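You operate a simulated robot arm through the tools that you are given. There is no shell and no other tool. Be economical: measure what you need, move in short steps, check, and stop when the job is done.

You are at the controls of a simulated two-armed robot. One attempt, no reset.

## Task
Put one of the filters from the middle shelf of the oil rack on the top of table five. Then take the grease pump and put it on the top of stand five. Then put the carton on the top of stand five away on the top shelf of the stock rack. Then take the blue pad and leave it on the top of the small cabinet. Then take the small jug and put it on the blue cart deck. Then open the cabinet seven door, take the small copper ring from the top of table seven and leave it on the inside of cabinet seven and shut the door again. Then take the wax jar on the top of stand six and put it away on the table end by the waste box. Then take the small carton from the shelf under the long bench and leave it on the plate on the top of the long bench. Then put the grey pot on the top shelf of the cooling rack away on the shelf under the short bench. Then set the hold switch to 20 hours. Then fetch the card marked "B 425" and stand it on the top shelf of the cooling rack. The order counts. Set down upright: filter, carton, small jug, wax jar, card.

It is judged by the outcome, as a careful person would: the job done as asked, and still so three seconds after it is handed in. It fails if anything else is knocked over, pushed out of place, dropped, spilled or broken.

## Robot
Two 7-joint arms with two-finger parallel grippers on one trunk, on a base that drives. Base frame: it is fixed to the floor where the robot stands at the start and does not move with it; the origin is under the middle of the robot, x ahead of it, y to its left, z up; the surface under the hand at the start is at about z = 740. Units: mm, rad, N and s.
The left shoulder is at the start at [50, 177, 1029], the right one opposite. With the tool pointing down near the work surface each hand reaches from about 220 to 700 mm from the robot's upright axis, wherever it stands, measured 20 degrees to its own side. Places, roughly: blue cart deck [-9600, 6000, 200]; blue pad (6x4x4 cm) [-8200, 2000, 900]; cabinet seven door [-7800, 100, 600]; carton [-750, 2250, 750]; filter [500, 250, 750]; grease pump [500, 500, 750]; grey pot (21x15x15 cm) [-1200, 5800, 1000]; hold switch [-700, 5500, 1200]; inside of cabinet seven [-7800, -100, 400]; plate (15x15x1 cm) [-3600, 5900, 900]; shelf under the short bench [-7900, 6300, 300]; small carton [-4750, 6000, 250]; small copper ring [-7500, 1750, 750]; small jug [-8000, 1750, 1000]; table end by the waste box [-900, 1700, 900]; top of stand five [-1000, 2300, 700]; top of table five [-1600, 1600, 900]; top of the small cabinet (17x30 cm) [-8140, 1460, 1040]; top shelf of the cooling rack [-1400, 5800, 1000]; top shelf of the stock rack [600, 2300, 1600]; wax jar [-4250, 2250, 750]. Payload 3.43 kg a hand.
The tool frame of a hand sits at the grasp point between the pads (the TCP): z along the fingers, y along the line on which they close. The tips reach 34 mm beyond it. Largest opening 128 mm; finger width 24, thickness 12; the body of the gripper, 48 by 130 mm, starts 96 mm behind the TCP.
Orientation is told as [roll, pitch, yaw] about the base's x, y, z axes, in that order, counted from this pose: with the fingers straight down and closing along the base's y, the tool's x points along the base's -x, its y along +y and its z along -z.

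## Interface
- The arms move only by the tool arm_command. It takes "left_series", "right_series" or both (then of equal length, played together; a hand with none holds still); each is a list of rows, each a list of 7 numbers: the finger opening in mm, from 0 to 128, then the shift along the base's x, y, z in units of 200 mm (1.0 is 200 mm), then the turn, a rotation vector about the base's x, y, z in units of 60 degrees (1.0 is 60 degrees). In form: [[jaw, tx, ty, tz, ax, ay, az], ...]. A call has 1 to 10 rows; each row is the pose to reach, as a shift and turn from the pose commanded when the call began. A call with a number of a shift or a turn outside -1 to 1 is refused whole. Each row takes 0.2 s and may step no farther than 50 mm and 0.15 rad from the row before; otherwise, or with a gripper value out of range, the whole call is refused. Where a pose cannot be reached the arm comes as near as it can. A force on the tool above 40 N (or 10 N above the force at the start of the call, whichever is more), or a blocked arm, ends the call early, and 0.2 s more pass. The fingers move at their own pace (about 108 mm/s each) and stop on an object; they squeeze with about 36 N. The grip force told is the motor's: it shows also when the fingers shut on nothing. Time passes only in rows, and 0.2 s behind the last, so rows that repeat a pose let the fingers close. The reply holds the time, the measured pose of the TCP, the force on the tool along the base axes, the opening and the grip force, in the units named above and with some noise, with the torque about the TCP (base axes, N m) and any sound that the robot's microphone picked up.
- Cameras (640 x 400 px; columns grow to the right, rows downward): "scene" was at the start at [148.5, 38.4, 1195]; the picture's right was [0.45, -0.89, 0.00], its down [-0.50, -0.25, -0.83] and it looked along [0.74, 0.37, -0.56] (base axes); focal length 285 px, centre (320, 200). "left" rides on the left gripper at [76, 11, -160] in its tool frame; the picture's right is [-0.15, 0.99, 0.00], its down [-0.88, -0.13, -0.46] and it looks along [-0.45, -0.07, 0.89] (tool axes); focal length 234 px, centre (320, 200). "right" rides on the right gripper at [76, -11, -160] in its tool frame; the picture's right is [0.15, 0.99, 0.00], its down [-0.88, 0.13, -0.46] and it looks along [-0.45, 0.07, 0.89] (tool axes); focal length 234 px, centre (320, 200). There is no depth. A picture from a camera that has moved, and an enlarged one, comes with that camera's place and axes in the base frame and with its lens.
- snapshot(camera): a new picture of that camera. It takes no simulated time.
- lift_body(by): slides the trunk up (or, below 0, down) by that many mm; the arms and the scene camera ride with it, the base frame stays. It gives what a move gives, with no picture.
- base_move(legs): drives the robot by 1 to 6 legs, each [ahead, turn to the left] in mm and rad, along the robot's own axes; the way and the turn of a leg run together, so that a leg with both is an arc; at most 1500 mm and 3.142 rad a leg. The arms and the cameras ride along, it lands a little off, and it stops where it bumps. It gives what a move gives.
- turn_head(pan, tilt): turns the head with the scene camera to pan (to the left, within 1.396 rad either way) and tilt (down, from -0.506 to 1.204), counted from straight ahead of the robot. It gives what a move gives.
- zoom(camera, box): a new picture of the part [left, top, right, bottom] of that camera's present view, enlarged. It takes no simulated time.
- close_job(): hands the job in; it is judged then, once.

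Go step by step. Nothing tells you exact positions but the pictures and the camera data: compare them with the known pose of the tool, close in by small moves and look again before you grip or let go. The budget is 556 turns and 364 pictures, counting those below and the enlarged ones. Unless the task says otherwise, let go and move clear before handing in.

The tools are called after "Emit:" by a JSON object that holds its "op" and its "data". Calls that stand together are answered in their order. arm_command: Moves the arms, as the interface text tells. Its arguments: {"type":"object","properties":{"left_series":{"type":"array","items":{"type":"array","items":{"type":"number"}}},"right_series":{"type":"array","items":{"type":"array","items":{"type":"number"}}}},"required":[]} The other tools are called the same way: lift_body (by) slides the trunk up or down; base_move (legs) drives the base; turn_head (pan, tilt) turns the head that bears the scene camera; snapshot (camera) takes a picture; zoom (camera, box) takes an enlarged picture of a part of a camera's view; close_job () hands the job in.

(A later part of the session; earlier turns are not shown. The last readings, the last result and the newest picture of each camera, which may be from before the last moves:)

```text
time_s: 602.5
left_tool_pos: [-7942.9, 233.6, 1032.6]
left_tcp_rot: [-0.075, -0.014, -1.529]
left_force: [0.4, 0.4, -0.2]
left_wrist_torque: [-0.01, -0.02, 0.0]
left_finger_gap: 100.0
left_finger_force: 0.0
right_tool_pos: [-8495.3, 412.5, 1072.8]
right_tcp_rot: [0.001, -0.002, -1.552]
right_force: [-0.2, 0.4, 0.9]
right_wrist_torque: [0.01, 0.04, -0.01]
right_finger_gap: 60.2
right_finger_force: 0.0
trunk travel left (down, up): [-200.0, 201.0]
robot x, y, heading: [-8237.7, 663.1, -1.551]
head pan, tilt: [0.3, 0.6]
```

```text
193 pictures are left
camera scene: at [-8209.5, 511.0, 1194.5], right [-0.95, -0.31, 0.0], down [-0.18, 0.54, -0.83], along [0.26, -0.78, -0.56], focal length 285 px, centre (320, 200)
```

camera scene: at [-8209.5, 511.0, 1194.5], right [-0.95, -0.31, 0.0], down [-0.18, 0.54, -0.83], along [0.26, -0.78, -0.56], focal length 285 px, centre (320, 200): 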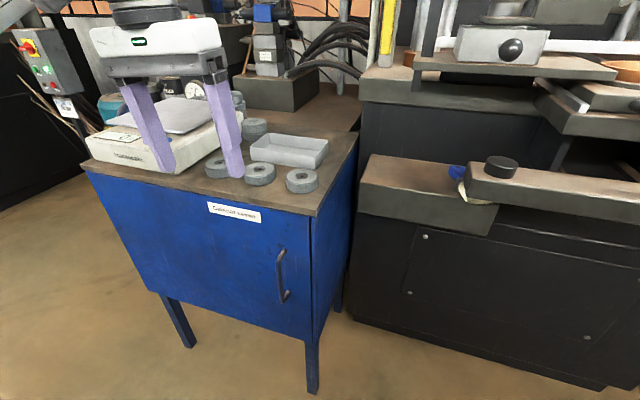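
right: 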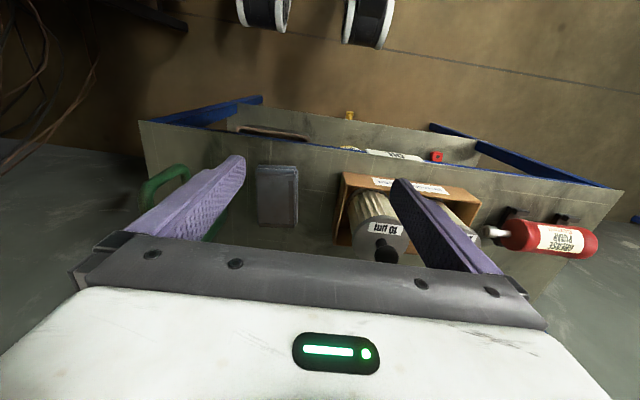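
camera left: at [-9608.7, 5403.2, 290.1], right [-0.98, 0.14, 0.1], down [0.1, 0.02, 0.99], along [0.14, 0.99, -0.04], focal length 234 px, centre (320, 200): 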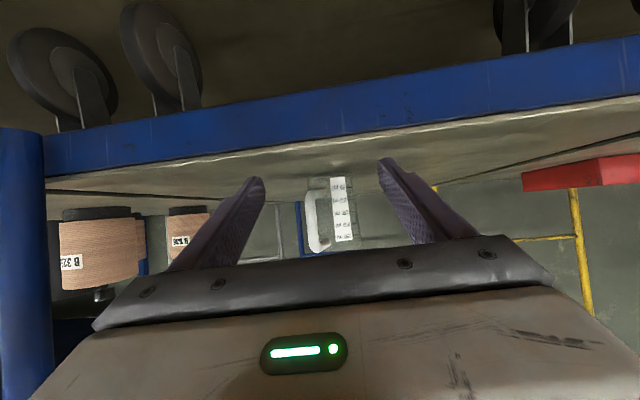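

Handle found: x about -7985, z 590–780, standing off at y about 112. I'll retract the hand from over the cabinet, lower the trunk and pitch the hand to horizontal.

Emit:
{"op": "arm_command", "data": {"left_series": [[60, 0, 0.2, 0, 0, 0, 0], [60, 0, 0.4, 0, 0, 0, 0], [60, 0, 0.6, 0, 0, 0, 0], [60, 0, 0.7, 0, 0, 0, 0]]}}

Emit:
{"op": "lift_body", "data": {"by": -190}}

Emit:
{"op": "arm_command", "data": {"left_series": [[60, 0, -0.03, 0, -0.125, 0, 0], [60, 0, -0.06, 0, -0.25, 0, 0], [60, 0, -0.09, 0, -0.375, 0, 0], [60, 0, -0.12, 0, -0.5, 0, 0], [60, 0, -0.15, -0.05, -0.625, 0, 0], [60, 0, -0.18, -0.1, -0.75, 0, 0]]}}

Emit:
{"op": "arm_command", "data": {"left_series": [[60, 0, -0.03, -0.05, -0.125, 0, 0], [60, 0, -0.06, -0.1, -0.25, 0, 0], [60, -0.05, -0.09, -0.15, -0.375, 0, 0], [60, -0.1, -0.12, -0.2, -0.5, 0, 0], [60, -0.15, -0.15, -0.3, -0.625, 0, 0], [60, -0.2, -0.18, -0.4, -0.75, 0, 0]]}}

Emit:
{"op": "snapshot", "data": {"camera": "scene"}}

Emit:
{"op": "snapshot", "data": {"camera": "left"}}

```text
time_s: 603.5
left_tool_pos: [-7943.5, 373.4, 1033.2]
left_tcp_rot: [-0.075, -0.015, -1.529]
left_force: [0.1, -0.2, 0.3]
left_wrist_torque: [0.02, 0.0, -0.04]
left_finger_gap: 60.0
left_finger_force: 0.1
right_tool_pos: [-8495.8, 412.9, 1072.5]
right_tcp_rot: [0.0, -0.001, -1.553]
right_force: [1.0, 0.7, 0.1]
right_wrist_torque: [0.0, -0.01, 0.04]
right_finger_gap: 60.3
right_finger_force: 0.2
trunk travel left (down, up): [-200.0, 201.0]
robot x, y, heading: [-8237.8, 666.5, -1.548]
head pan, tilt: [0.3, 0.6]
```

```text
time_s: 605.5
left_tool_pos: [-7944.5, 372.1, 844.6]
left_tcp_rot: [-0.075, -0.016, -1.529]
left_force: [-0.3, 0.1, 0.2]
left_wrist_torque: [0.01, 0.0, 0.0]
left_finger_gap: 59.7
left_finger_force: 0.0
right_tool_pos: [-8495.3, 414.3, 883.9]
right_tcp_rot: [0.002, -0.002, -1.552]
right_force: [-0.2, 0.3, -0.1]
right_wrist_torque: [0.0, 0.0, 0.04]
right_finger_gap: 60.0
right_finger_force: 0.0
trunk travel left (down, up): [-10.0, 391.0]
robot x, y, heading: [-8237.1, 666.5, -1.557]
head pan, tilt: [0.3, 0.6]
```

```text
time_s: 606.9
left_tool_pos: [-7934.4, 322.1, 845.2]
left_tcp_rot: [-0.117, -0.799, -1.511]
left_force: [0.3, 0.2, 0.2]
left_wrist_torque: [0.01, -0.02, -0.01]
left_finger_gap: 60.0
left_finger_force: 0.0
left hand out of reach, approached as far as the arm can: row 6
right_tool_pos: [-8495.4, 413.4, 883.2]
right_tcp_rot: [0.0, -0.001, -1.552]
right_force: [0.1, 0.0, 0.0]
right_wrist_torque: [0.01, 0.02, -0.05]
right_finger_gap: 59.7
right_finger_force: 0.1
trunk travel left (down, up): [-10.0, 391.0]
robot x, y, heading: [-8235.7, 668.6, -1.556]
head pan, tilt: [0.3, 0.6]
```

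```text
time_s: 608.3
left_tool_pos: [-7936.6, 217.4, 693.1]
left_tcp_rot: [-1.091, -1.483, -0.523]
left_force: [-2.0, -0.3, 6.6]
left_wrist_torque: [0.69, -0.13, 0.16]
left_finger_gap: 59.8
left_finger_force: 0.0
left hand out of reach, approached as far as the arm can: row 1, 2, 3, 4, 5, 6
right_tool_pos: [-8495.7, 413.4, 882.5]
right_tcp_rot: [0.0, -0.002, -1.553]
right_force: [-0.4, 0.1, -0.6]
right_wrist_torque: [0.0, 0.02, 0.03]
right_finger_gap: 60.2
right_finger_force: 0.1
trunk travel left (down, up): [-10.0, 391.0]
robot x, y, heading: [-8239.5, 664.2, -1.552]
head pan, tilt: [0.3, 0.6]
```

```text
192 pictures are left
camera scene: at [-8209.5, 511.1, 1004.5], right [-0.95, -0.31, 0.0], down [-0.18, 0.54, -0.83], along [0.26, -0.78, -0.57], focal length 285 px, centre (320, 200)
```

scene: 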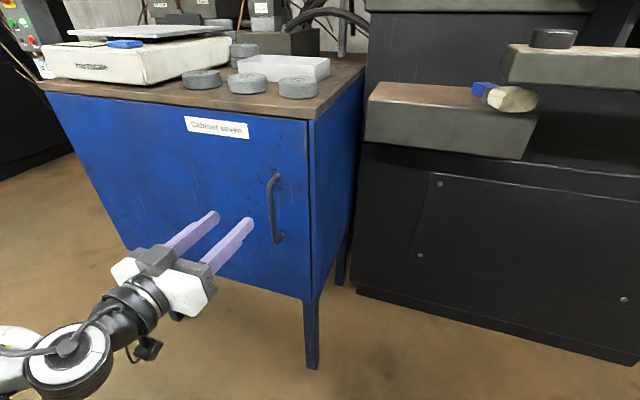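

```text
191 pictures are left
camera left: at [-7925.1, 380.3, 623.0], right [1.0, -0.05, 0.07], down [-0.04, 0.42, 0.91], along [-0.08, -0.91, 0.42], focal length 234 px, centre (320, 200)
```

left: 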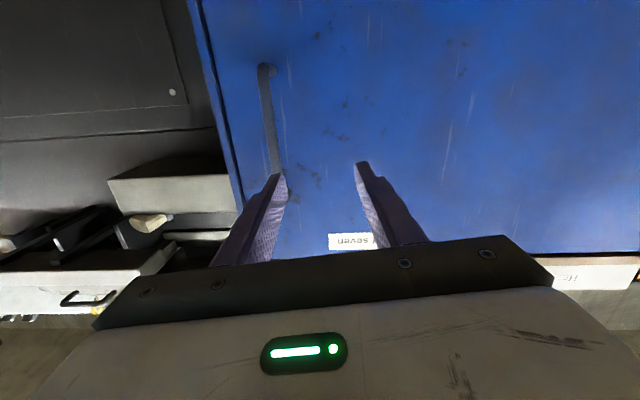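

The hand is horizontal; the handle is at x about -7991. I'll shift sideways and then advance around the bar.

Emit:
{"op": "arm_command", "data": {"left_series": [[60, -0.13, 0, 0, 0, 0, 0], [60, -0.27, 0, -0.03, 0, 0, 0], [60, -0.27, -0.15, -0.03, 0, 0, 0], [60, -0.27, -0.3, -0.03, 0, 0, 0]]}}

Emit:
{"op": "snapshot", "data": {"camera": "left"}}

Emit:
{"op": "zoom", "data": {"camera": "scene", "box": [180, 130, 380, 255]}}

```text
time_s: 609.3
left_tool_pos: [-7997.1, 159.3, 697.9]
left_tcp_rot: [-1.972, -1.528, 0.328]
left_force: [0.1, 0.0, -0.1]
left_wrist_torque: [0.02, 0.0, -0.02]
left_finger_gap: 59.7
left_finger_force: 0.1
left hand out of reach, approached as far as the arm can: row 1, 2
right_tool_pos: [-8496.0, 413.4, 882.8]
right_tcp_rot: [-0.001, -0.001, -1.554]
right_force: [0.0, 0.1, 0.3]
right_wrist_torque: [-0.02, 0.0, 0.0]
right_finger_gap: 60.2
right_finger_force: 0.0
trunk travel left (down, up): [-10.0, 391.0]
robot x, y, heading: [-8237.3, 664.2, -1.549]
head pan, tilt: [0.3, 0.6]
```

```text
190 pictures are left
camera left: at [-7978.2, 318.5, 618.4], right [0.99, -0.07, 0.11], down [-0.06, 0.48, 0.88], along [-0.11, -0.88, 0.47], focal length 234 px, centre (320, 200)
```

left: 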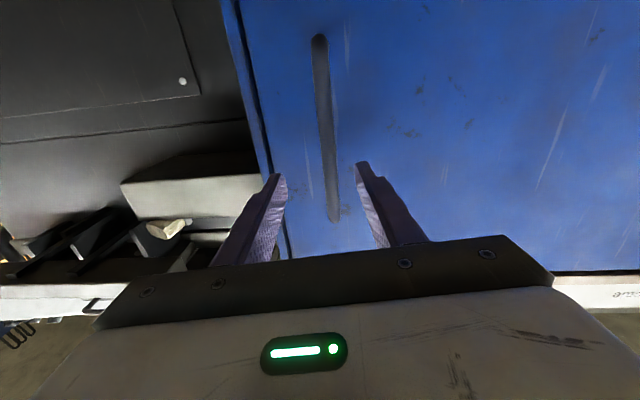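

```text
3.20 times, centred on (280, 192) of scene
camera zoom: at [-8209.5, 511.1, 1004.4], right [-0.95, -0.31, 0.0], down [-0.18, 0.54, -0.83], along [0.26, -0.78, -0.56], focal length 913 px, centre (448, 224)
```

zoom: 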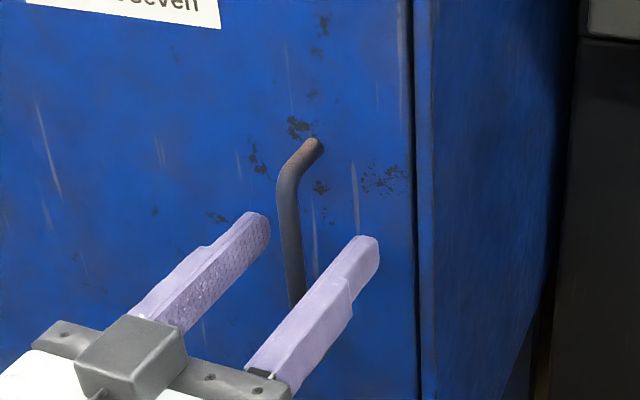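

The bar lies between the fingers. Advancing 35 mm and closing.

Emit:
{"op": "arm_command", "data": {"left_series": [[60, 0, -0.1, 0, 0, 0, 0], [60, 0, -0.17, 0, 0, 0, 0], [30, 0, -0.17, 0, 0, 0, 0], [5, 0, -0.17, 0, 0, 0, 0], [5, 0, -0.17, 0, 0, 0, 0], [5, 0, -0.17, 0, 0, 0, 0]]}}

Emit:
{"op": "zoom", "data": {"camera": "scene", "box": [180, 130, 380, 255]}}

```text
time_s: 609.9
left_tool_pos: [-7993.9, 134.4, 696.6]
left_tcp_rot: [-1.923, -1.529, 0.291]
left_force: [7.0, 1.3, 0.8]
left_wrist_torque: [0.08, -0.02, -0.68]
left_finger_gap: 36.0
left_finger_force: 4.2
right_tool_pos: [-8493.0, 414.2, 882.8]
right_tcp_rot: [0.0, -0.001, -1.55]
right_force: [0.4, 0.0, 0.3]
right_wrist_torque: [-0.07, 0.05, -0.01]
right_finger_gap: 60.1
right_finger_force: 0.0
trunk travel left (down, up): [-10.0, 391.0]
robot x, y, heading: [-8242.0, 667.9, -1.549]
head pan, tilt: [0.3, 0.6]
stopped in row 3 (left hand): the force on the tool passed its limit at 52 N (the readings are from after the stop); the commanded pose is now the measured one
```

```text
3.20 times, centred on (280, 192) of scene
camera zoom: at [-8208.2, 512.3, 1004.6], right [-0.95, -0.32, 0.0], down [-0.18, 0.54, -0.83], along [0.26, -0.78, -0.56], focal length 913 px, centre (448, 224)
```

zoom: 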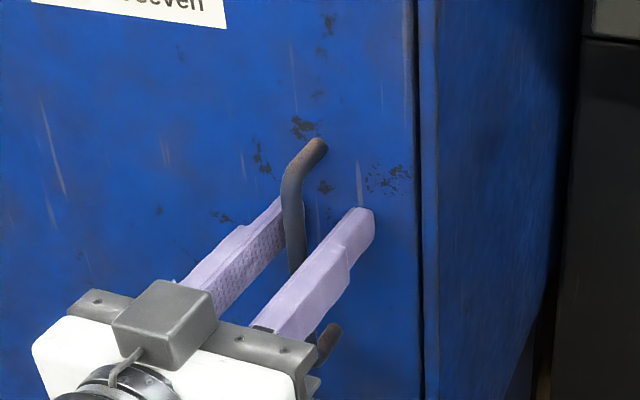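

The bar is nearer the left finger. I'll reopen slightly, centre by +14 mm, and close again.

Emit:
{"op": "arm_command", "data": {"left_series": [[50, 0.02, 0, 0, 0, 0, 0], [50, 0.07, 0, 0, 0, 0, 0], [30, 0.07, 0, 0, 0, 0, 0], [20, 0.07, 0, 0, 0, 0, 0], [5, 0.07, 0, 0, 0, 0, 0], [5, 0.07, 0, 0, 0, 0, 0], [5, 0.07, 0, 0, 0, 0, 0]]}}

Emit:
{"op": "zoom", "data": {"camera": "scene", "box": [180, 130, 380, 255]}}

```text
time_s: 611.5
left_tool_pos: [-7986.8, 134.0, 696.7]
left_tcp_rot: [-1.87, -1.528, 0.224]
left_force: [-3.3, 1.6, -5.0]
left_wrist_torque: [-0.27, -1.15, -0.05]
left_finger_gap: 12.5
left_finger_force: 45.0
right_tool_pos: [-8495.7, 412.6, 882.8]
right_tcp_rot: [0.001, -0.001, -1.551]
right_force: [0.3, 0.4, -0.4]
right_wrist_torque: [0.01, -0.04, -0.01]
right_finger_gap: 59.9
right_finger_force: 0.1
trunk travel left (down, up): [-10.0, 391.0]
robot x, y, heading: [-8240.5, 665.5, -1.548]
head pan, tilt: [0.3, 0.6]
```

```text
3.20 times, centred on (280, 192) of scene
camera zoom: at [-8209.4, 511.2, 1004.4], right [-0.95, -0.32, 0.0], down [-0.18, 0.54, -0.82], along [0.26, -0.78, -0.57], focal length 913 px, centre (448, 224)
```

zoom: 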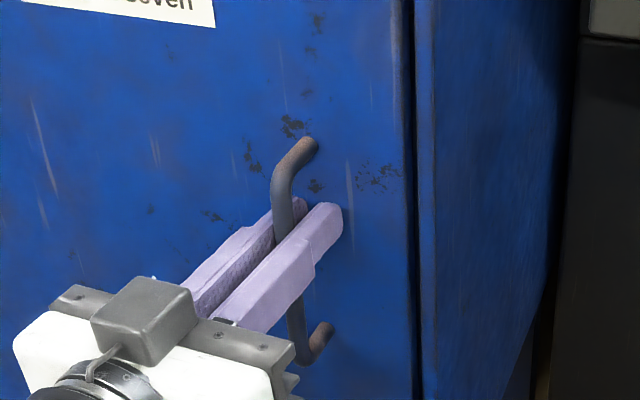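

The handle is gripped. I'll start pulling the door with a short base reverse and watch how it follows.

Emit:
{"op": "base_move", "data": {"legs": [[-50, 0]]}}

Emit:
{"op": "snapshot", "data": {"camera": "scene"}}

```text
time_s: 612.3
left_tool_pos: [-7980.9, 140.9, 696.9]
left_tcp_rot: [-2.027, -1.534, 0.396]
left_force: [-0.7, -0.2, -4.1]
left_wrist_torque: [-0.45, -1.12, -0.03]
left_finger_gap: 12.0
left_finger_force: 45.0
right_tool_pos: [-8495.4, 423.7, 882.4]
right_tcp_rot: [0.002, -0.001, -1.554]
right_force: [0.7, 0.2, 0.4]
right_wrist_torque: [0.04, 0.03, 0.0]
right_finger_gap: 60.0
right_finger_force: 0.0
trunk travel left (down, up): [-10.0, 391.0]
robot x, y, heading: [-8237.0, 677.6, -1.551]
head pan, tilt: [0.3, 0.6]
stopped in leg 1: the force on the tool passed its limit at 51 N (the readings are from after the stop); the commanded pose is now the measured one
```

```text
186 pictures are left
camera scene: at [-8209.6, 521.0, 1004.5], right [-0.95, -0.32, 0.0], down [-0.18, 0.54, -0.82], along [0.26, -0.78, -0.57], focal length 285 px, centre (320, 200)
```

scene: 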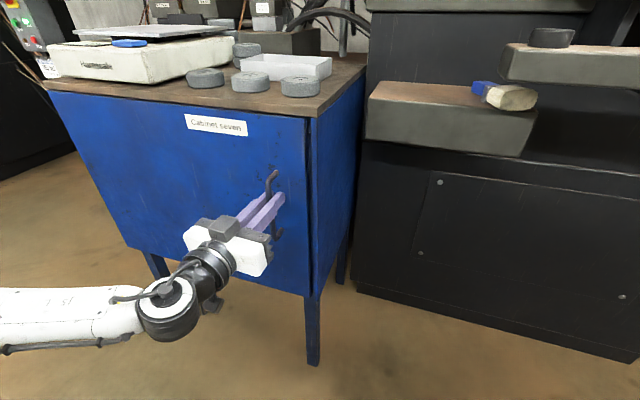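

The pull hit the force limit. I'll try a gentle arm pull in small steps along the arc.

Emit:
{"op": "arm_command", "data": {"left_series": [[5, 0, 0.02, 0, 0, 0, 0], [5, 0.003, 0.04, 0, 0, 0, 0], [5, 0.006, 0.06, 0, 0, 0, 0], [5, 0.01, 0.09, 0, 0, 0, 0], [5, 0.014, 0.12, 0, 0, 0, 0], [5, 0.018, 0.15, 0, 0, 0, 0]]}}

Emit:
{"op": "zoom", "data": {"camera": "scene", "box": [200, 80, 400, 205]}}

```text
time_s: 613.7
left_tool_pos: [-7980.7, 174.3, 695.9]
left_tcp_rot: [-1.786, -1.526, 0.146]
left_force: [-1.1, 0.3, 0.5]
left_wrist_torque: [0.01, 0.02, 0.08]
left_finger_gap: 4.7
left_finger_force: 0.0
right_tool_pos: [-8495.5, 423.3, 883.0]
right_tcp_rot: [0.001, -0.002, -1.551]
right_force: [0.6, 0.8, 0.4]
right_wrist_torque: [-0.06, 0.01, 0.02]
right_finger_gap: 60.0
right_finger_force: 0.1
trunk travel left (down, up): [-10.0, 391.0]
robot x, y, heading: [-8238.2, 672.5, -1.552]
head pan, tilt: [0.3, 0.6]
```

```text
3.20 times, centred on (300, 142) of scene
camera zoom: at [-8209.2, 522.4, 1004.6], right [-0.95, -0.32, 0.0], down [-0.18, 0.54, -0.83], along [0.26, -0.78, -0.56], focal length 913 px, centre (384, 384)
```

zoom: 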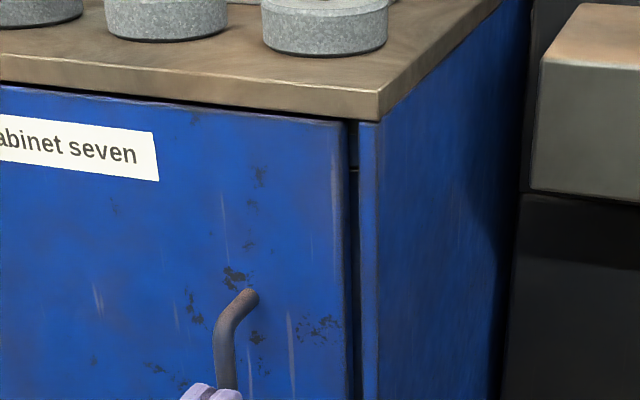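

The fingers slipped, but the door is now ajar. I'll reopen and take a deeper grip on the bar.

Emit:
{"op": "arm_command", "data": {"left_series": [[50, 0, 0.02, 0, 0, 0, 0], [50, 0, 0, 0, 0, 0, 0], [50, -0.02, -0.1, 0, 0, 0, 0], [50, -0.02, -0.17, 0, 0, 0, 0]]}}

Emit:
{"op": "snapshot", "data": {"camera": "left"}}

Emit:
{"op": "zoom", "data": {"camera": "scene", "box": [200, 130, 400, 255]}}

```text
time_s: 614.7
left_tool_pos: [-7981.6, 136.3, 697.3]
left_tcp_rot: [-1.99, -1.53, 0.357]
left_force: [-0.3, 0.2, -0.4]
left_wrist_torque: [0.0, -0.03, -0.02]
left_finger_gap: 50.1
left_finger_force: 0.0
right_tool_pos: [-8494.8, 423.0, 882.7]
right_tcp_rot: [0.001, 0.001, -1.553]
right_force: [0.7, 0.1, -0.3]
right_wrist_torque: [-0.03, 0.0, 0.02]
right_finger_gap: 60.0
right_finger_force: 0.0
trunk travel left (down, up): [-10.0, 391.0]
robot x, y, heading: [-8239.2, 676.2, -1.547]
head pan, tilt: [0.3, 0.6]
```

```text
184 pictures are left
camera left: at [-7964.2, 295.6, 618.0], right [0.99, -0.06, 0.11], down [-0.07, 0.48, 0.88], along [-0.11, -0.88, 0.47], focal length 234 px, centre (320, 200)
```

left: 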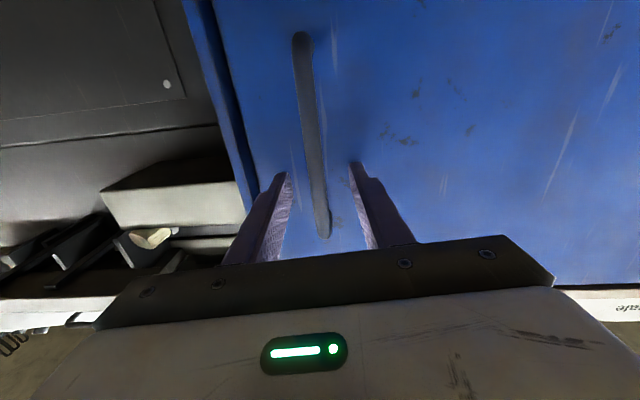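

```text
3.20 times, centred on (300, 192) of scene
camera zoom: at [-8209.5, 521.1, 1004.4], right [-0.95, -0.32, 0.0], down [-0.18, 0.54, -0.83], along [0.26, -0.78, -0.56], focal length 913 px, centre (384, 224)
```

zoom: 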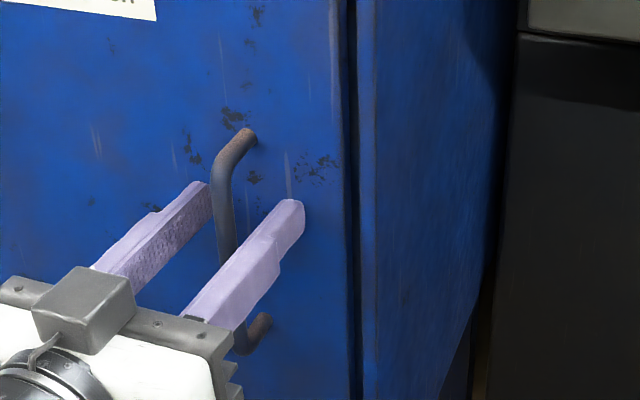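

Advancing 10 mm more, closing, then pulling with the arm along the arc.

Emit:
{"op": "arm_command", "data": {"left_series": [[50, 0, -0.055, 0, 0, 0, 0], [30, 0, -0.055, 0, 0, 0, 0], [10, 0, -0.055, 0, 0, 0, 0], [5, 0, -0.055, 0, 0, 0, 0], [5, 0, -0.055, 0, 0, 0, 0], [5, 0, -0.055, 0, 0, 0, 0]]}}

Emit:
{"op": "arm_command", "data": {"left_series": [[5, 0.002, 0.02, 0, 0, 0, 0], [5, 0.004, 0.04, 0, 0, 0, -0.01], [5, 0.008, 0.07, 0, 0, 0, -0.02], [5, 0.012, 0.1, 0, 0, 0, -0.03], [5, 0.018, 0.14, 0, 0, 0, -0.04], [5, 0.022, 0.18, 0, 0, 0, -0.05], [5, 0.028, 0.22, 0, 0, 0, -0.06], [5, 0.035, 0.26, 0, 0, 0, -0.07]]}}

Emit:
{"op": "zoom", "data": {"camera": "scene", "box": [160, 80, 400, 230]}}

```text
time_s: 615.1
left_tool_pos: [-7982.9, 133.8, 697.7]
left_tcp_rot: [-1.984, -1.535, 0.348]
left_force: [1.2, 15.7, 4.3]
left_wrist_torque: [0.02, -0.15, 0.49]
left_finger_gap: 49.6
left_finger_force: 0.0
right_tool_pos: [-8494.4, 422.9, 883.2]
right_tcp_rot: [0.002, -0.001, -1.553]
right_force: [0.1, -0.7, -0.1]
right_wrist_torque: [-0.01, 0.0, 0.01]
right_finger_gap: 59.9
right_finger_force: 0.0
trunk travel left (down, up): [-10.0, 391.0]
robot x, y, heading: [-8237.2, 676.9, -1.549]
head pan, tilt: [0.3, 0.6]
stopped in row 1 (left hand): the force on the tool passed its limit at 57 N (the readings are from after the stop); the commanded pose is now the measured one
```

```text
time_s: 616.9
left_tool_pos: [-7975.2, 186.7, 695.1]
left_tcp_rot: [-1.849, -1.531, 0.139]
left_force: [0.2, 0.2, 0.3]
left_wrist_torque: [-0.02, 0.02, -0.03]
left_finger_gap: 5.2
left_finger_force: 0.0
right_tool_pos: [-8494.5, 423.4, 882.8]
right_tcp_rot: [0.002, 0.001, -1.552]
right_force: [0.0, -0.1, 1.0]
right_wrist_torque: [-0.01, 0.02, -0.02]
right_finger_gap: 60.0
right_finger_force: 0.0
trunk travel left (down, up): [-10.0, 391.0]
robot x, y, heading: [-8237.7, 679.7, -1.545]
head pan, tilt: [0.3, 0.6]
```

```text
2.67 times, centred on (280, 155) of scene
camera zoom: at [-8209.2, 522.1, 1004.4], right [-0.95, -0.32, 0.0], down [-0.18, 0.54, -0.83], along [0.26, -0.78, -0.56], focal length 761 px, centre (427, 320)
```

zoom: 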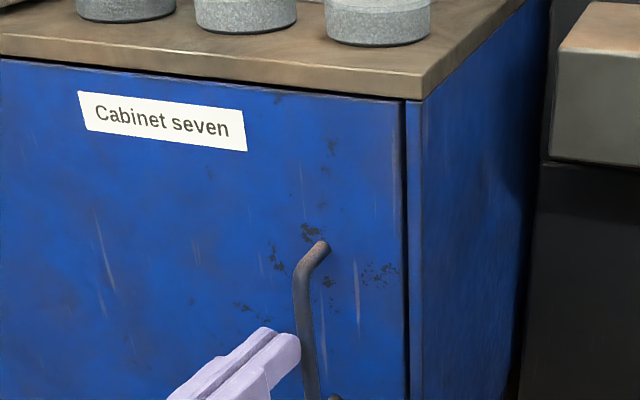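

The tips touched the door face (y about 100); a friction pull slips against the catch. A better way is to hook a finger behind the bar from the side: robot further along -x, left hand pointing left. I'll retract and reposition.

Emit:
{"op": "arm_command", "data": {"left_series": [[5, 0, 0.2, 0, 0, 0, 0], [5, 0, 0.3, 0, 0, 0, 0]]}}

Emit:
{"op": "base_move", "data": {"legs": [[0, -1.59], [330, 0], [0, 1.57]]}}

Emit:
{"op": "arm_command", "data": {"left_series": [[60, 0.05, 0, 0, 0, 0, 0.125], [60, 0.1, 0, 0, 0, 0, 0.25], [60, 0.15, 0, 0, 0, 0, 0.375], [60, 0.2, 0, 0, 0, 0, 0.5], [60, 0.25, 0, 0, 0, 0, 0.625], [60, 0.3, 0, 0, 0, 0, 0.75]]}}

Emit:
{"op": "arm_command", "data": {"left_series": [[60, 0.05, 0.02, 0, 0, 0, 0.125], [60, 0.1, 0.05, 0, 0, 0, 0.25], [60, 0.15, 0.08, 0, 0, 0, 0.375], [60, 0.2, 0.1, 0, 0, 0, 0.5], [60, 0.25, 0.1, 0, 0, 0, 0.625], [60, 0.3, 0.1, 0, 0, 0, 0.75]]}}

Emit:
{"op": "turn_head", "data": {"pan": 0.7, "tilt": 0.6}}

Emit:
{"op": "snapshot", "data": {"camera": "scene"}}

```text
time_s: 617.5
left_tool_pos: [-7974.8, 238.0, 691.1]
left_tcp_rot: [-1.972, -1.534, 0.261]
left_force: [-0.2, -0.4, 0.7]
left_wrist_torque: [-0.02, -0.02, 0.01]
left_finger_gap: 5.1
left_finger_force: 0.0
left hand out of reach, approached as far as the arm can: row 2
right_tool_pos: [-8493.5, 422.5, 883.0]
right_tcp_rot: [-0.001, 0.0, -1.554]
right_force: [-0.7, -0.7, 0.7]
right_wrist_torque: [0.01, -0.01, 0.02]
right_finger_gap: 60.1
right_finger_force: 0.0
trunk travel left (down, up): [-10.0, 391.0]
robot x, y, heading: [-8237.2, 674.3, -1.549]
head pan, tilt: [0.3, 0.6]
```

```text
time_s: 627.4
left_tool_pos: [-8327.4, 232.9, 690.4]
left_tcp_rot: [-1.955, -1.535, 0.198]
left_force: [0.8, -0.8, 0.3]
left_wrist_torque: [-0.01, -0.03, 0.02]
left_finger_gap: 5.0
left_finger_force: 0.0
right_tool_pos: [-8837.8, 442.4, 883.2]
right_tcp_rot: [0.002, -0.001, -1.598]
right_force: [0.5, 1.2, -1.3]
right_wrist_torque: [0.03, 0.0, -0.04]
right_finger_gap: 60.2
right_finger_force: 0.0
trunk travel left (down, up): [-10.0, 391.0]
robot x, y, heading: [-8570.2, 683.3, -1.597]
head pan, tilt: [0.3, 0.6]
```

```text
time_s: 628.8
left_tool_pos: [-8267.6, 236.7, 709.1]
left_tcp_rot: [-3.132, -1.529, 2.154]
left_force: [-0.5, -0.6, 0.0]
left_wrist_torque: [0.0, 0.02, -0.02]
left_finger_gap: 59.6
left_finger_force: 0.1
left hand out of reach, approached as far as the arm can: row 1, 2, 3
right_tool_pos: [-8843.6, 443.9, 893.7]
right_tcp_rot: [0.011, -0.004, -1.601]
right_force: [1.3, -0.2, -0.2]
right_wrist_torque: [0.01, 0.05, -0.02]
right_finger_gap: 60.0
right_finger_force: 0.0
trunk travel left (down, up): [-10.0, 391.0]
robot x, y, heading: [-8571.8, 683.3, -1.593]
head pan, tilt: [0.3, 0.6]
```

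```text
time_s: 629.4
left_tool_pos: [-8256.0, 239.5, 718.2]
left_tcp_rot: [2.218, -1.36, -3.052]
left_force: [-0.5, 0.2, -1.0]
left_wrist_torque: [-0.02, 0.01, 0.0]
left_finger_gap: 60.0
left_finger_force: 0.0
right_tool_pos: [-8858.9, 438.3, 896.1]
right_tcp_rot: [0.032, 0.009, -1.6]
right_force: [0.2, -0.2, -0.7]
right_wrist_torque: [0.02, 0.0, 0.02]
right_finger_gap: 60.1
right_finger_force: 0.1
trunk travel left (down, up): [-10.0, 391.0]
robot x, y, heading: [-8569.0, 681.2, -1.597]
head pan, tilt: [0.3, 0.6]
stopped in row 2 (left hand): the arm was blocked; the commanded pose is now the measured one
```

```text
time_s: 630.2
left_tool_pos: [-8255.4, 239.6, 717.4]
left_tcp_rot: [2.207, -1.363, -3.04]
left_force: [0.0, -0.9, -0.1]
left_wrist_torque: [-0.03, 0.0, 0.0]
left_finger_gap: 59.8
left_finger_force: 0.1
right_tool_pos: [-8856.0, 438.7, 897.7]
right_tcp_rot: [0.031, 0.007, -1.599]
right_force: [1.0, 0.0, 0.3]
right_wrist_torque: [-0.01, -0.01, -0.02]
right_finger_gap: 60.1
right_finger_force: 0.0
trunk travel left (down, up): [-10.0, 391.0]
robot x, y, heading: [-8572.7, 683.6, -1.595]
head pan, tilt: [0.7, 0.6]
```

```text
181 pictures are left
camera scene: at [-8539.4, 539.0, 1029.9], right [-0.78, -0.62, -0.03], down [-0.33, 0.45, -0.83], along [0.53, -0.64, -0.55], focal length 285 px, centre (320, 200)
```

scene: 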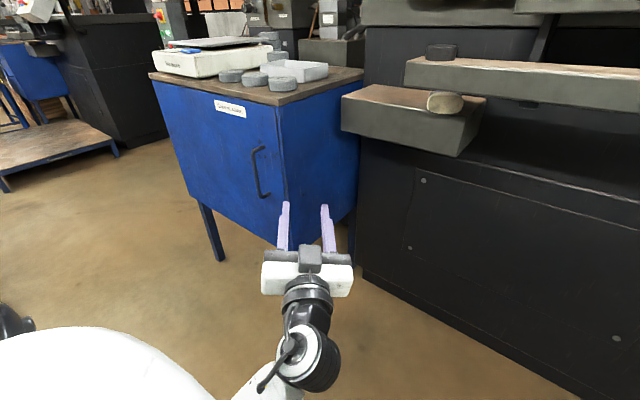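

The arm is blocked and the robot is leaning slightly, so the elbow is pressing on something. I'll reverse the last motion at once.

Emit:
{"op": "arm_command", "data": {"left_series": [[60, -0.05, -0.02, 0, 0, 0, -0.125], [60, -0.1, -0.03, 0, 0, 0, -0.25], [60, -0.15, -0.03, 0, 0, 0, -0.375], [60, -0.2, -0.03, 0, 0, 0, -0.5]]}}

Emit:
{"op": "turn_head", "data": {"pan": 1.2, "tilt": 0.9}}

Emit:
{"op": "snapshot", "data": {"camera": "scene"}}

```text
time_s: 631.2
left_tool_pos: [-8290.0, 217.6, 774.8]
left_tcp_rot: [-2.971, -1.342, 1.731]
left_force: [0.7, -0.9, -0.6]
left_wrist_torque: [-0.05, -0.03, 0.03]
left_finger_gap: 60.1
left_finger_force: 0.0
right_tool_pos: [-8855.9, 437.2, 895.8]
right_tcp_rot: [0.03, 0.009, -1.598]
right_force: [-0.4, 0.6, -1.0]
right_wrist_torque: [0.02, 0.01, -0.01]
right_finger_gap: 59.8
right_finger_force: 0.0
trunk travel left (down, up): [-10.0, 391.0]
robot x, y, heading: [-8571.6, 681.1, -1.596]
head pan, tilt: [0.7, 0.6]
stopped in row 4 (left hand): the arm was blocked; the commanded pose is now the measured one
```

```text
time_s: 632.1
left_tool_pos: [-8289.5, 216.4, 772.8]
left_tcp_rot: [-2.981, -1.345, 1.743]
left_force: [0.2, 0.2, 0.0]
left_wrist_torque: [0.0, 0.01, -0.02]
left_finger_gap: 60.0
left_finger_force: 0.0
right_tool_pos: [-8857.3, 436.9, 895.3]
right_tcp_rot: [0.031, 0.01, -1.6]
right_force: [0.6, -0.2, -0.1]
right_wrist_torque: [-0.01, 0.01, 0.0]
right_finger_gap: 59.9
right_finger_force: 0.0
trunk travel left (down, up): [-10.0, 391.0]
robot x, y, heading: [-8572.8, 682.7, -1.594]
head pan, tilt: [1.201, 0.901]
```

```text
180 pictures are left
camera scene: at [-8524.7, 576.4, 1003.7], right [-0.39, -0.92, -0.02], down [-0.7, 0.31, -0.64], along [0.6, -0.23, -0.77], focal length 285 px, centre (320, 200)
```

scene: 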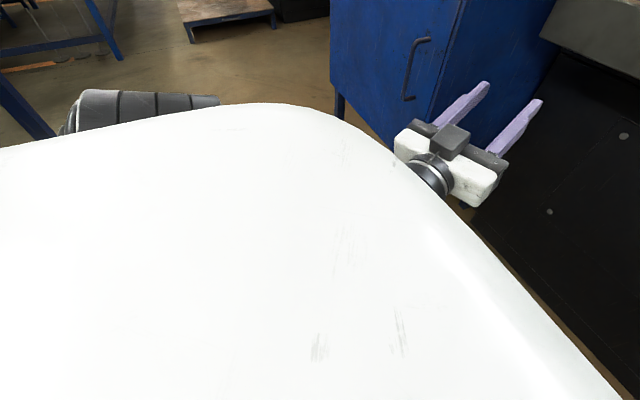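

The lean persists, so something of the arm presses on my own body. I'll raise the hand and move it outward to free it.

Emit:
{"op": "arm_command", "data": {"left_series": [[60, 0.05, 0, 0.1, 0, 0, 0], [60, 0.1, 0, 0.2, 0, 0, 0], [60, 0.15, 0, 0.3, 0, 0, 0], [60, 0.2, 0, 0.45, 0, 0, 0], [60, 0.25, 0, 0.6, 0, 0, 0]]}}

Emit:
{"op": "snapshot", "data": {"camera": "left"}}

```text
time_s: 632.9
left_tool_pos: [-8268.1, 221.5, 731.1]
left_tcp_rot: [-1.606, -1.489, 0.397]
left_force: [0.3, 0.4, -0.1]
left_wrist_torque: [0.01, 0.04, -0.02]
left_finger_gap: 60.0
left_finger_force: 0.0
left hand out of reach, approached as far as the arm can: row 2, 3
right_tool_pos: [-8856.5, 436.8, 895.5]
right_tcp_rot: [0.033, 0.01, -1.597]
right_force: [0.1, 0.6, 0.2]
right_wrist_torque: [-0.05, 0.01, -0.03]
right_finger_gap: 60.1
right_finger_force: 0.0
trunk travel left (down, up): [-10.0, 391.0]
robot x, y, heading: [-8569.6, 682.0, -1.595]
head pan, tilt: [1.201, 0.901]
stopped in row 3 (left hand): the arm was blocked; the commanded pose is now the measured one
```

```text
179 pictures are left
camera left: at [-8319.6, 374.0, 653.9], right [0.93, 0.35, 0.07], down [-0.22, 0.41, 0.89], along [0.29, -0.84, 0.46], focal length 234 px, centre (320, 200)
```

left: 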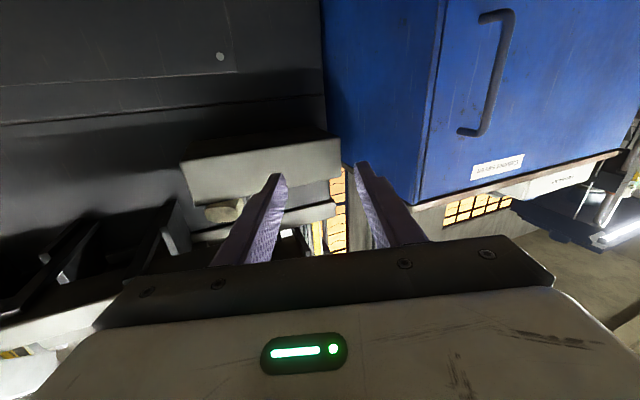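

Still blocked. I'll look at the elbow region directly.

Emit:
{"op": "turn_head", "data": {"pan": 1.39, "tilt": 0.45}}

Emit:
{"op": "snapshot", "data": {"camera": "scene"}}

```text
time_s: 633.8
left_tool_pos: [-8268.1, 220.7, 730.4]
left_tcp_rot: [-1.581, -1.493, 0.373]
left_force: [-0.1, -0.6, 0.5]
left_wrist_torque: [0.02, 0.01, -0.03]
left_finger_gap: 60.2
left_finger_force: 0.1
right_tool_pos: [-8856.7, 437.4, 895.6]
right_tcp_rot: [0.033, 0.007, -1.598]
right_force: [1.4, -1.2, 0.1]
right_wrist_torque: [-0.02, -0.04, 0.01]
right_finger_gap: 60.0
right_finger_force: 0.0
trunk travel left (down, up): [-10.0, 391.0]
robot x, y, heading: [-8569.3, 682.4, -1.598]
head pan, tilt: [1.389, 0.45]
```

```text
178 pictures are left
camera scene: at [-8505.5, 588.0, 1042.6], right [-0.21, -0.98, -0.01], down [-0.4, 0.1, -0.91], along [0.89, -0.18, -0.41], focal length 285 px, centre (320, 200)
```

scene: 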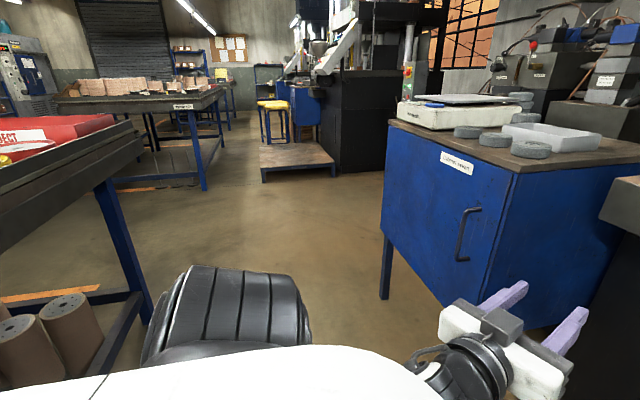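

The left forearm is wedged against my own chest. I'll move the hand straight out to the left and forward.

Emit:
{"op": "arm_command", "data": {"left_series": [[60, 0.1, -0.1, 0, 0, 0, 0], [60, 0.25, -0.2, 0, 0, 0, 0], [60, 0.4, -0.3, 0, 0, 0, 0], [60, 0.6, -0.35, 0, 0, 0, 0]]}}

Emit:
{"op": "snapshot", "data": {"camera": "scene"}}

```text
time_s: 634.8
left_tool_pos: [-8135.6, 154.6, 702.3]
left_tcp_rot: [-1.59, -1.463, 0.376]
left_force: [0.2, -0.2, -0.4]
left_wrist_torque: [-0.01, 0.05, 0.0]
left_finger_gap: 60.0
left_finger_force: 0.1
right_tool_pos: [-8838.5, 441.0, 882.6]
right_tcp_rot: [0.001, 0.0, -1.599]
right_force: [0.2, 0.3, 0.0]
right_wrist_torque: [-0.05, 0.0, 0.0]
right_finger_gap: 60.1
right_finger_force: 0.0
trunk travel left (down, up): [-10.0, 391.0]
robot x, y, heading: [-8569.6, 684.0, -1.601]
head pan, tilt: [1.389, 0.45]
```

```text
177 pictures are left
camera scene: at [-8482.5, 593.0, 1017.7], right [-0.21, -0.98, 0.0], down [-0.43, 0.09, -0.9], along [0.88, -0.18, -0.44], focal length 285 px, centre (320, 200)
```

scene: 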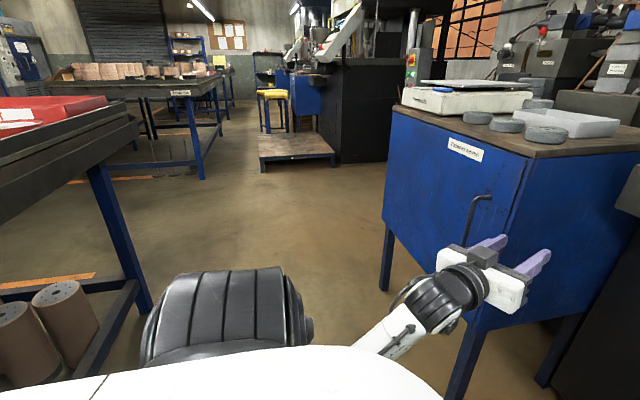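

Freed; the robot is level again. Now I'll rotate the hand left in this outward position, keeping the elbow away from my body.

Emit:
{"op": "arm_command", "data": {"left_series": [[60, 0.05, 0.12, 0, 0, 0, 0.125], [60, 0.1, 0.24, 0, 0, 0, 0.25], [60, 0.15, 0.36, 0, 0, 0, 0.375], [60, 0.2, 0.48, 0, 0, 0, 0.5], [60, 0.25, 0.6, 0, 0, 0, 0.625]]}}

Emit:
{"op": "snapshot", "data": {"camera": "scene"}}

```text
time_s: 635.6
left_tool_pos: [-8095.6, 230.8, 794.1]
left_tcp_rot: [2.504, -1.365, 2.928]
left_force: [-0.2, -0.2, -0.4]
left_wrist_torque: [-0.03, -0.02, -0.04]
left_finger_gap: 60.0
left_finger_force: 0.1
right_tool_pos: [-8859.1, 448.7, 904.5]
right_tcp_rot: [0.036, -0.01, -1.6]
right_force: [-0.6, -0.7, -0.1]
right_wrist_torque: [0.04, 0.01, 0.02]
right_finger_gap: 60.0
right_finger_force: 0.0
trunk travel left (down, up): [-10.0, 391.0]
robot x, y, heading: [-8573.3, 680.7, -1.592]
head pan, tilt: [1.389, 0.45]
stopped in row 4 (left hand): the arm was blocked; the commanded pose is now the measured one
```

```text
176 pictures are left
camera scene: at [-8508.5, 602.7, 1050.5], right [-0.21, -0.98, 0.01], down [-0.39, 0.08, -0.92], along [0.9, -0.19, -0.4], focal length 285 px, centre (320, 200)
```

scene: 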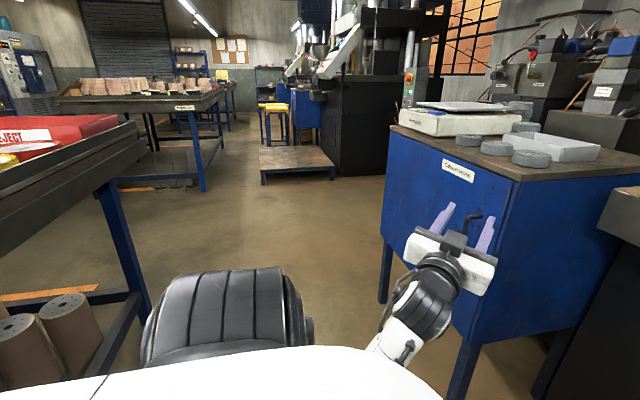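

Blocked again, the same way. I'll free the arm, return the left hand to its travel pose, and use the right hand instead (its forearm naturally points left).

Emit:
{"op": "arm_command", "data": {"left_series": [[60, -0.05, -0.12, -0.1, 0, 0, -0.125], [60, -0.1, -0.24, -0.2, 0, 0, -0.25], [60, -0.15, -0.3, -0.3, 0, 0, -0.375], [60, -0.2, -0.35, -0.4, 0, 0, -0.5]]}}

Emit:
{"op": "snapshot", "data": {"camera": "scene"}}

```text
time_s: 636.4
left_tool_pos: [-8137.6, 156.9, 751.8]
left_tcp_rot: [-2.638, -1.352, 1.471]
left_force: [-0.2, 0.2, -0.6]
left_wrist_torque: [0.02, 0.02, -0.01]
left_finger_gap: 59.9
left_finger_force: 0.1
right_tool_pos: [-8857.6, 448.7, 903.9]
right_tcp_rot: [0.035, -0.011, -1.6]
right_force: [-0.5, 0.7, -0.6]
right_wrist_torque: [0.0, 0.0, -0.04]
right_finger_gap: 60.3
right_finger_force: 0.2
trunk travel left (down, up): [-10.0, 391.0]
robot x, y, heading: [-8569.0, 686.4, -1.594]
head pan, tilt: [1.389, 0.45]
stopped in row 3 (left hand): the arm was blocked; the commanded pose is now the measured one
```

```text
175 pictures are left
camera scene: at [-8507.6, 602.2, 1048.8], right [-0.21, -0.98, 0.01], down [-0.4, 0.08, -0.92], along [0.9, -0.19, -0.4], focal length 285 px, centre (320, 200)
```

scene: 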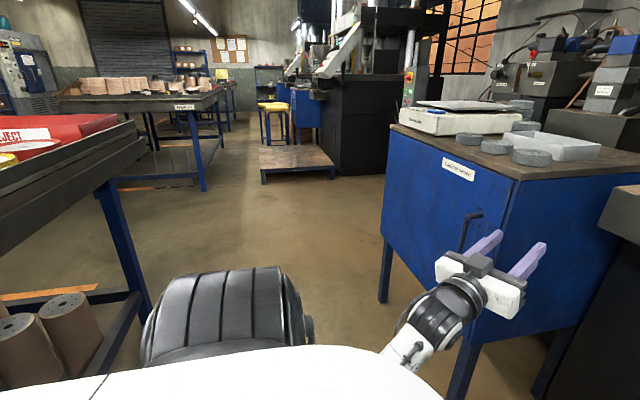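

Emit:
{"op": "arm_command", "data": {"left_series": [[60, 0.1, -0.1, -0.1, 0, 0, 0], [60, 0.25, -0.15, -0.2, 0, 0, 0], [60, 0.3, -0.15, -0.3, 0, 0, 0]]}}

```text
time_s: 637.4
left_tool_pos: [-8092.8, 124.6, 623.8]
left_tcp_rot: [-2.026, -1.35, 0.874]
left_force: [0.5, 0.3, 1.1]
left_wrist_torque: [0.06, 0.03, -0.01]
left_finger_gap: 59.9
left_finger_force: 0.1
right_tool_pos: [-8852.6, 445.8, 897.7]
right_tcp_rot: [0.026, -0.007, -1.601]
right_force: [-0.2, 0.2, 0.4]
right_wrist_torque: [-0.04, 0.04, 0.02]
right_finger_gap: 60.0
right_finger_force: 0.0
trunk travel left (down, up): [-10.0, 391.0]
robot x, y, heading: [-8569.8, 682.6, -1.593]
head pan, tilt: [1.389, 0.45]
stopped in row 3 (left hand): the arm was blocked; the commanded pose is now the measured one
```

The lean is reducing. I'll un-pitch the hand to relax the elbow.

Emit:
{"op": "arm_command", "data": {"left_series": [[60, 0.05, 0.05, -0.05, 0.125, 0, 0], [60, 0.1, 0.12, -0.1, 0.25, 0, 0], [60, 0.1, 0.2, -0.15, 0.375, 0, 0], [60, 0.1, 0.28, -0.2, 0.5, 0, 0], [60, 0.1, 0.36, -0.2, 0.625, 0, 0], [60, 0.1, 0.44, -0.2, 0.75, 0, 0]]}}

Emit:
{"op": "snapshot", "data": {"camera": "scene"}}

```text
time_s: 638.3
left_tool_pos: [-8110.7, 144.9, 597.2]
left_tcp_rot: [-0.682, -1.24, -0.445]
left_force: [-1.4, -0.7, 0.3]
left_wrist_torque: [-0.02, -0.01, 0.0]
left_finger_gap: 59.8
left_finger_force: 0.0
right_tool_pos: [-8856.8, 446.8, 899.8]
right_tcp_rot: [0.031, -0.009, -1.601]
right_force: [-0.2, -0.3, -1.4]
right_wrist_torque: [0.0, 0.01, 0.01]
right_finger_gap: 60.1
right_finger_force: 0.2
trunk travel left (down, up): [-10.0, 391.0]
robot x, y, heading: [-8566.8, 680.6, -1.597]
head pan, tilt: [1.389, 0.45]
stopped in row 4 (left hand): the arm was blocked; the commanded pose is now the measured one
```

```text
174 pictures are left
camera scene: at [-8503.9, 599.6, 1043.8], right [-0.21, -0.98, 0.0], down [-0.4, 0.08, -0.91], along [0.89, -0.19, -0.41], focal length 285 px, centre (320, 200)
```

scene: 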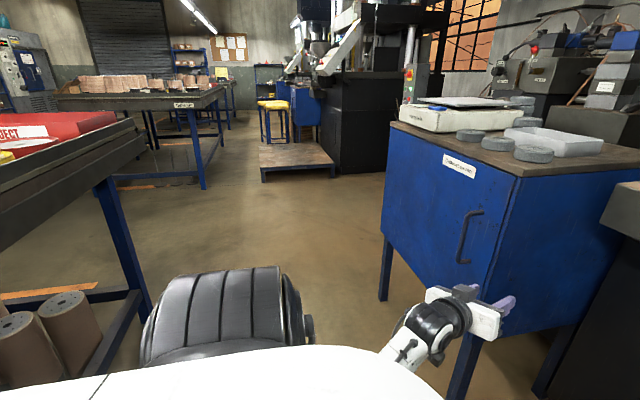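

I'll back the base 90 mm to gain room and push the hand forward-outward, which freed it before.

Emit:
{"op": "base_move", "data": {"legs": [[-80, 0]]}}

Emit:
{"op": "arm_command", "data": {"left_series": [[60, 0.1, -0.15, 0.05, 0, 0, 0], [60, 0.2, -0.3, 0.1, 0, 0, 0], [60, 0.35, -0.42, 0.15, 0, 0, 0], [60, 0.5, -0.5, 0.2, 0, 0, 0]]}}

```text
time_s: 639.3
left_tool_pos: [-8107.9, 224.2, 597.3]
left_tcp_rot: [-0.675, -1.243, -0.453]
left_force: [-0.2, -1.2, -1.0]
left_wrist_torque: [-0.05, 0.01, 0.01]
left_finger_gap: 60.1
left_finger_force: 0.0
right_tool_pos: [-8854.5, 524.3, 899.3]
right_tcp_rot: [0.031, -0.005, -1.599]
right_force: [0.2, 0.4, 0.3]
right_wrist_torque: [0.02, 0.01, 0.01]
right_finger_gap: 60.1
right_finger_force: 0.1
trunk travel left (down, up): [-10.0, 391.0]
robot x, y, heading: [-8565.7, 760.2, -1.594]
head pan, tilt: [1.389, 0.45]
```

```text
time_s: 640.0
left_tool_pos: [-8111.8, 222.5, 457.1]
left_tcp_rot: [-0.433, -0.99, -0.682]
left_force: [-0.3, 0.1, 0.2]
left_wrist_torque: [0.04, -0.01, -0.02]
left_finger_gap: 60.2
left_finger_force: 0.1
right_tool_pos: [-8848.5, 524.5, 895.1]
right_tcp_rot: [0.024, -0.007, -1.602]
right_force: [-0.7, -0.1, 0.0]
right_wrist_torque: [-0.03, 0.01, -0.01]
right_finger_gap: 59.9
right_finger_force: 0.0
trunk travel left (down, up): [-10.0, 391.0]
robot x, y, heading: [-8567.2, 764.4, -1.597]
head pan, tilt: [1.389, 0.45]
stopped in row 3 (left hand): the arm was blocked; the commanded pose is now the measured one
```

The arm sagged lower. I'll raise it straight up and outward in small steps.

Emit:
{"op": "arm_command", "data": {"left_series": [[60, 0.1, 0, 0.1, 0, 0, 0], [60, 0.2, 0, 0.25, 0, 0, 0], [60, 0.3, -0.05, 0.4, 0, 0, 0], [60, 0.4, -0.1, 0.55, 0, 0, 0], [60, 0.45, -0.1, 0.75, 0, 0, 0], [60, 0.45, -0.1, 0.95, 0, 0, 0]]}}

Emit:
{"op": "snapshot", "data": {"camera": "scene"}}

```text
time_s: 640.8
left_tool_pos: [-8132.0, 238.8, 442.2]
left_tcp_rot: [-0.507, -0.792, -0.629]
left_force: [0.7, 0.1, 1.1]
left_wrist_torque: [0.04, 0.0, 0.06]
left_finger_gap: 60.1
left_finger_force: 0.1
right_tool_pos: [-8849.2, 524.2, 894.1]
right_tcp_rot: [0.024, -0.007, -1.6]
right_force: [-0.5, 0.2, 0.0]
right_wrist_torque: [-0.08, -0.04, 0.03]
right_finger_gap: 60.0
right_finger_force: 0.0
trunk travel left (down, up): [-10.0, 391.0]
robot x, y, heading: [-8571.6, 764.3, -1.591]
head pan, tilt: [1.389, 0.45]
stopped in row 3 (left hand): the arm was blocked; the commanded pose is now the measured one
```

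```text
173 pictures are left
camera scene: at [-8496.5, 677.7, 1036.6], right [-0.2, -0.98, 0.0], down [-0.41, 0.08, -0.91], along [0.89, -0.19, -0.41], focal length 285 px, centre (320, 200)
```

scene: 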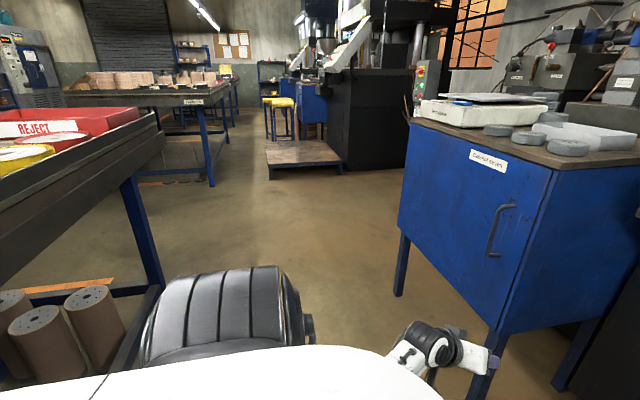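

The elbow is likely down against my own base. Raising the trunk should lift it free.

Emit:
{"op": "lift_body", "data": {"by": 180}}

Emit:
{"op": "snapshot", "data": {"camera": "scene"}}

```text
time_s: 642.8
left_tool_pos: [-8125.6, 234.7, 600.0]
left_tcp_rot: [-0.528, -0.783, -0.614]
left_force: [-0.8, -0.2, -0.2]
left_wrist_torque: [-0.01, 0.01, 0.0]
left_finger_gap: 60.0
left_finger_force: 0.0
right_tool_pos: [-8836.5, 520.1, 1061.9]
right_tcp_rot: [0.001, 0.001, -1.602]
right_force: [-0.1, 0.1, 0.1]
right_wrist_torque: [0.02, -0.01, -0.01]
right_finger_gap: 60.1
right_finger_force: 0.2
trunk travel left (down, up): [-190.0, 211.0]
robot x, y, heading: [-8568.5, 762.8, -1.598]
head pan, tilt: [1.389, 0.45]
```

```text
172 pictures are left
camera scene: at [-8480.3, 671.9, 1197.9], right [-0.2, -0.98, 0.0], down [-0.43, 0.09, -0.9], along [0.88, -0.18, -0.44], focal length 285 px, centre (320, 200)
```

scene: 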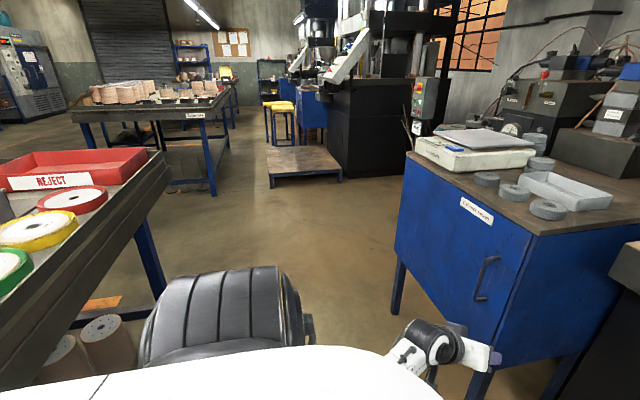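

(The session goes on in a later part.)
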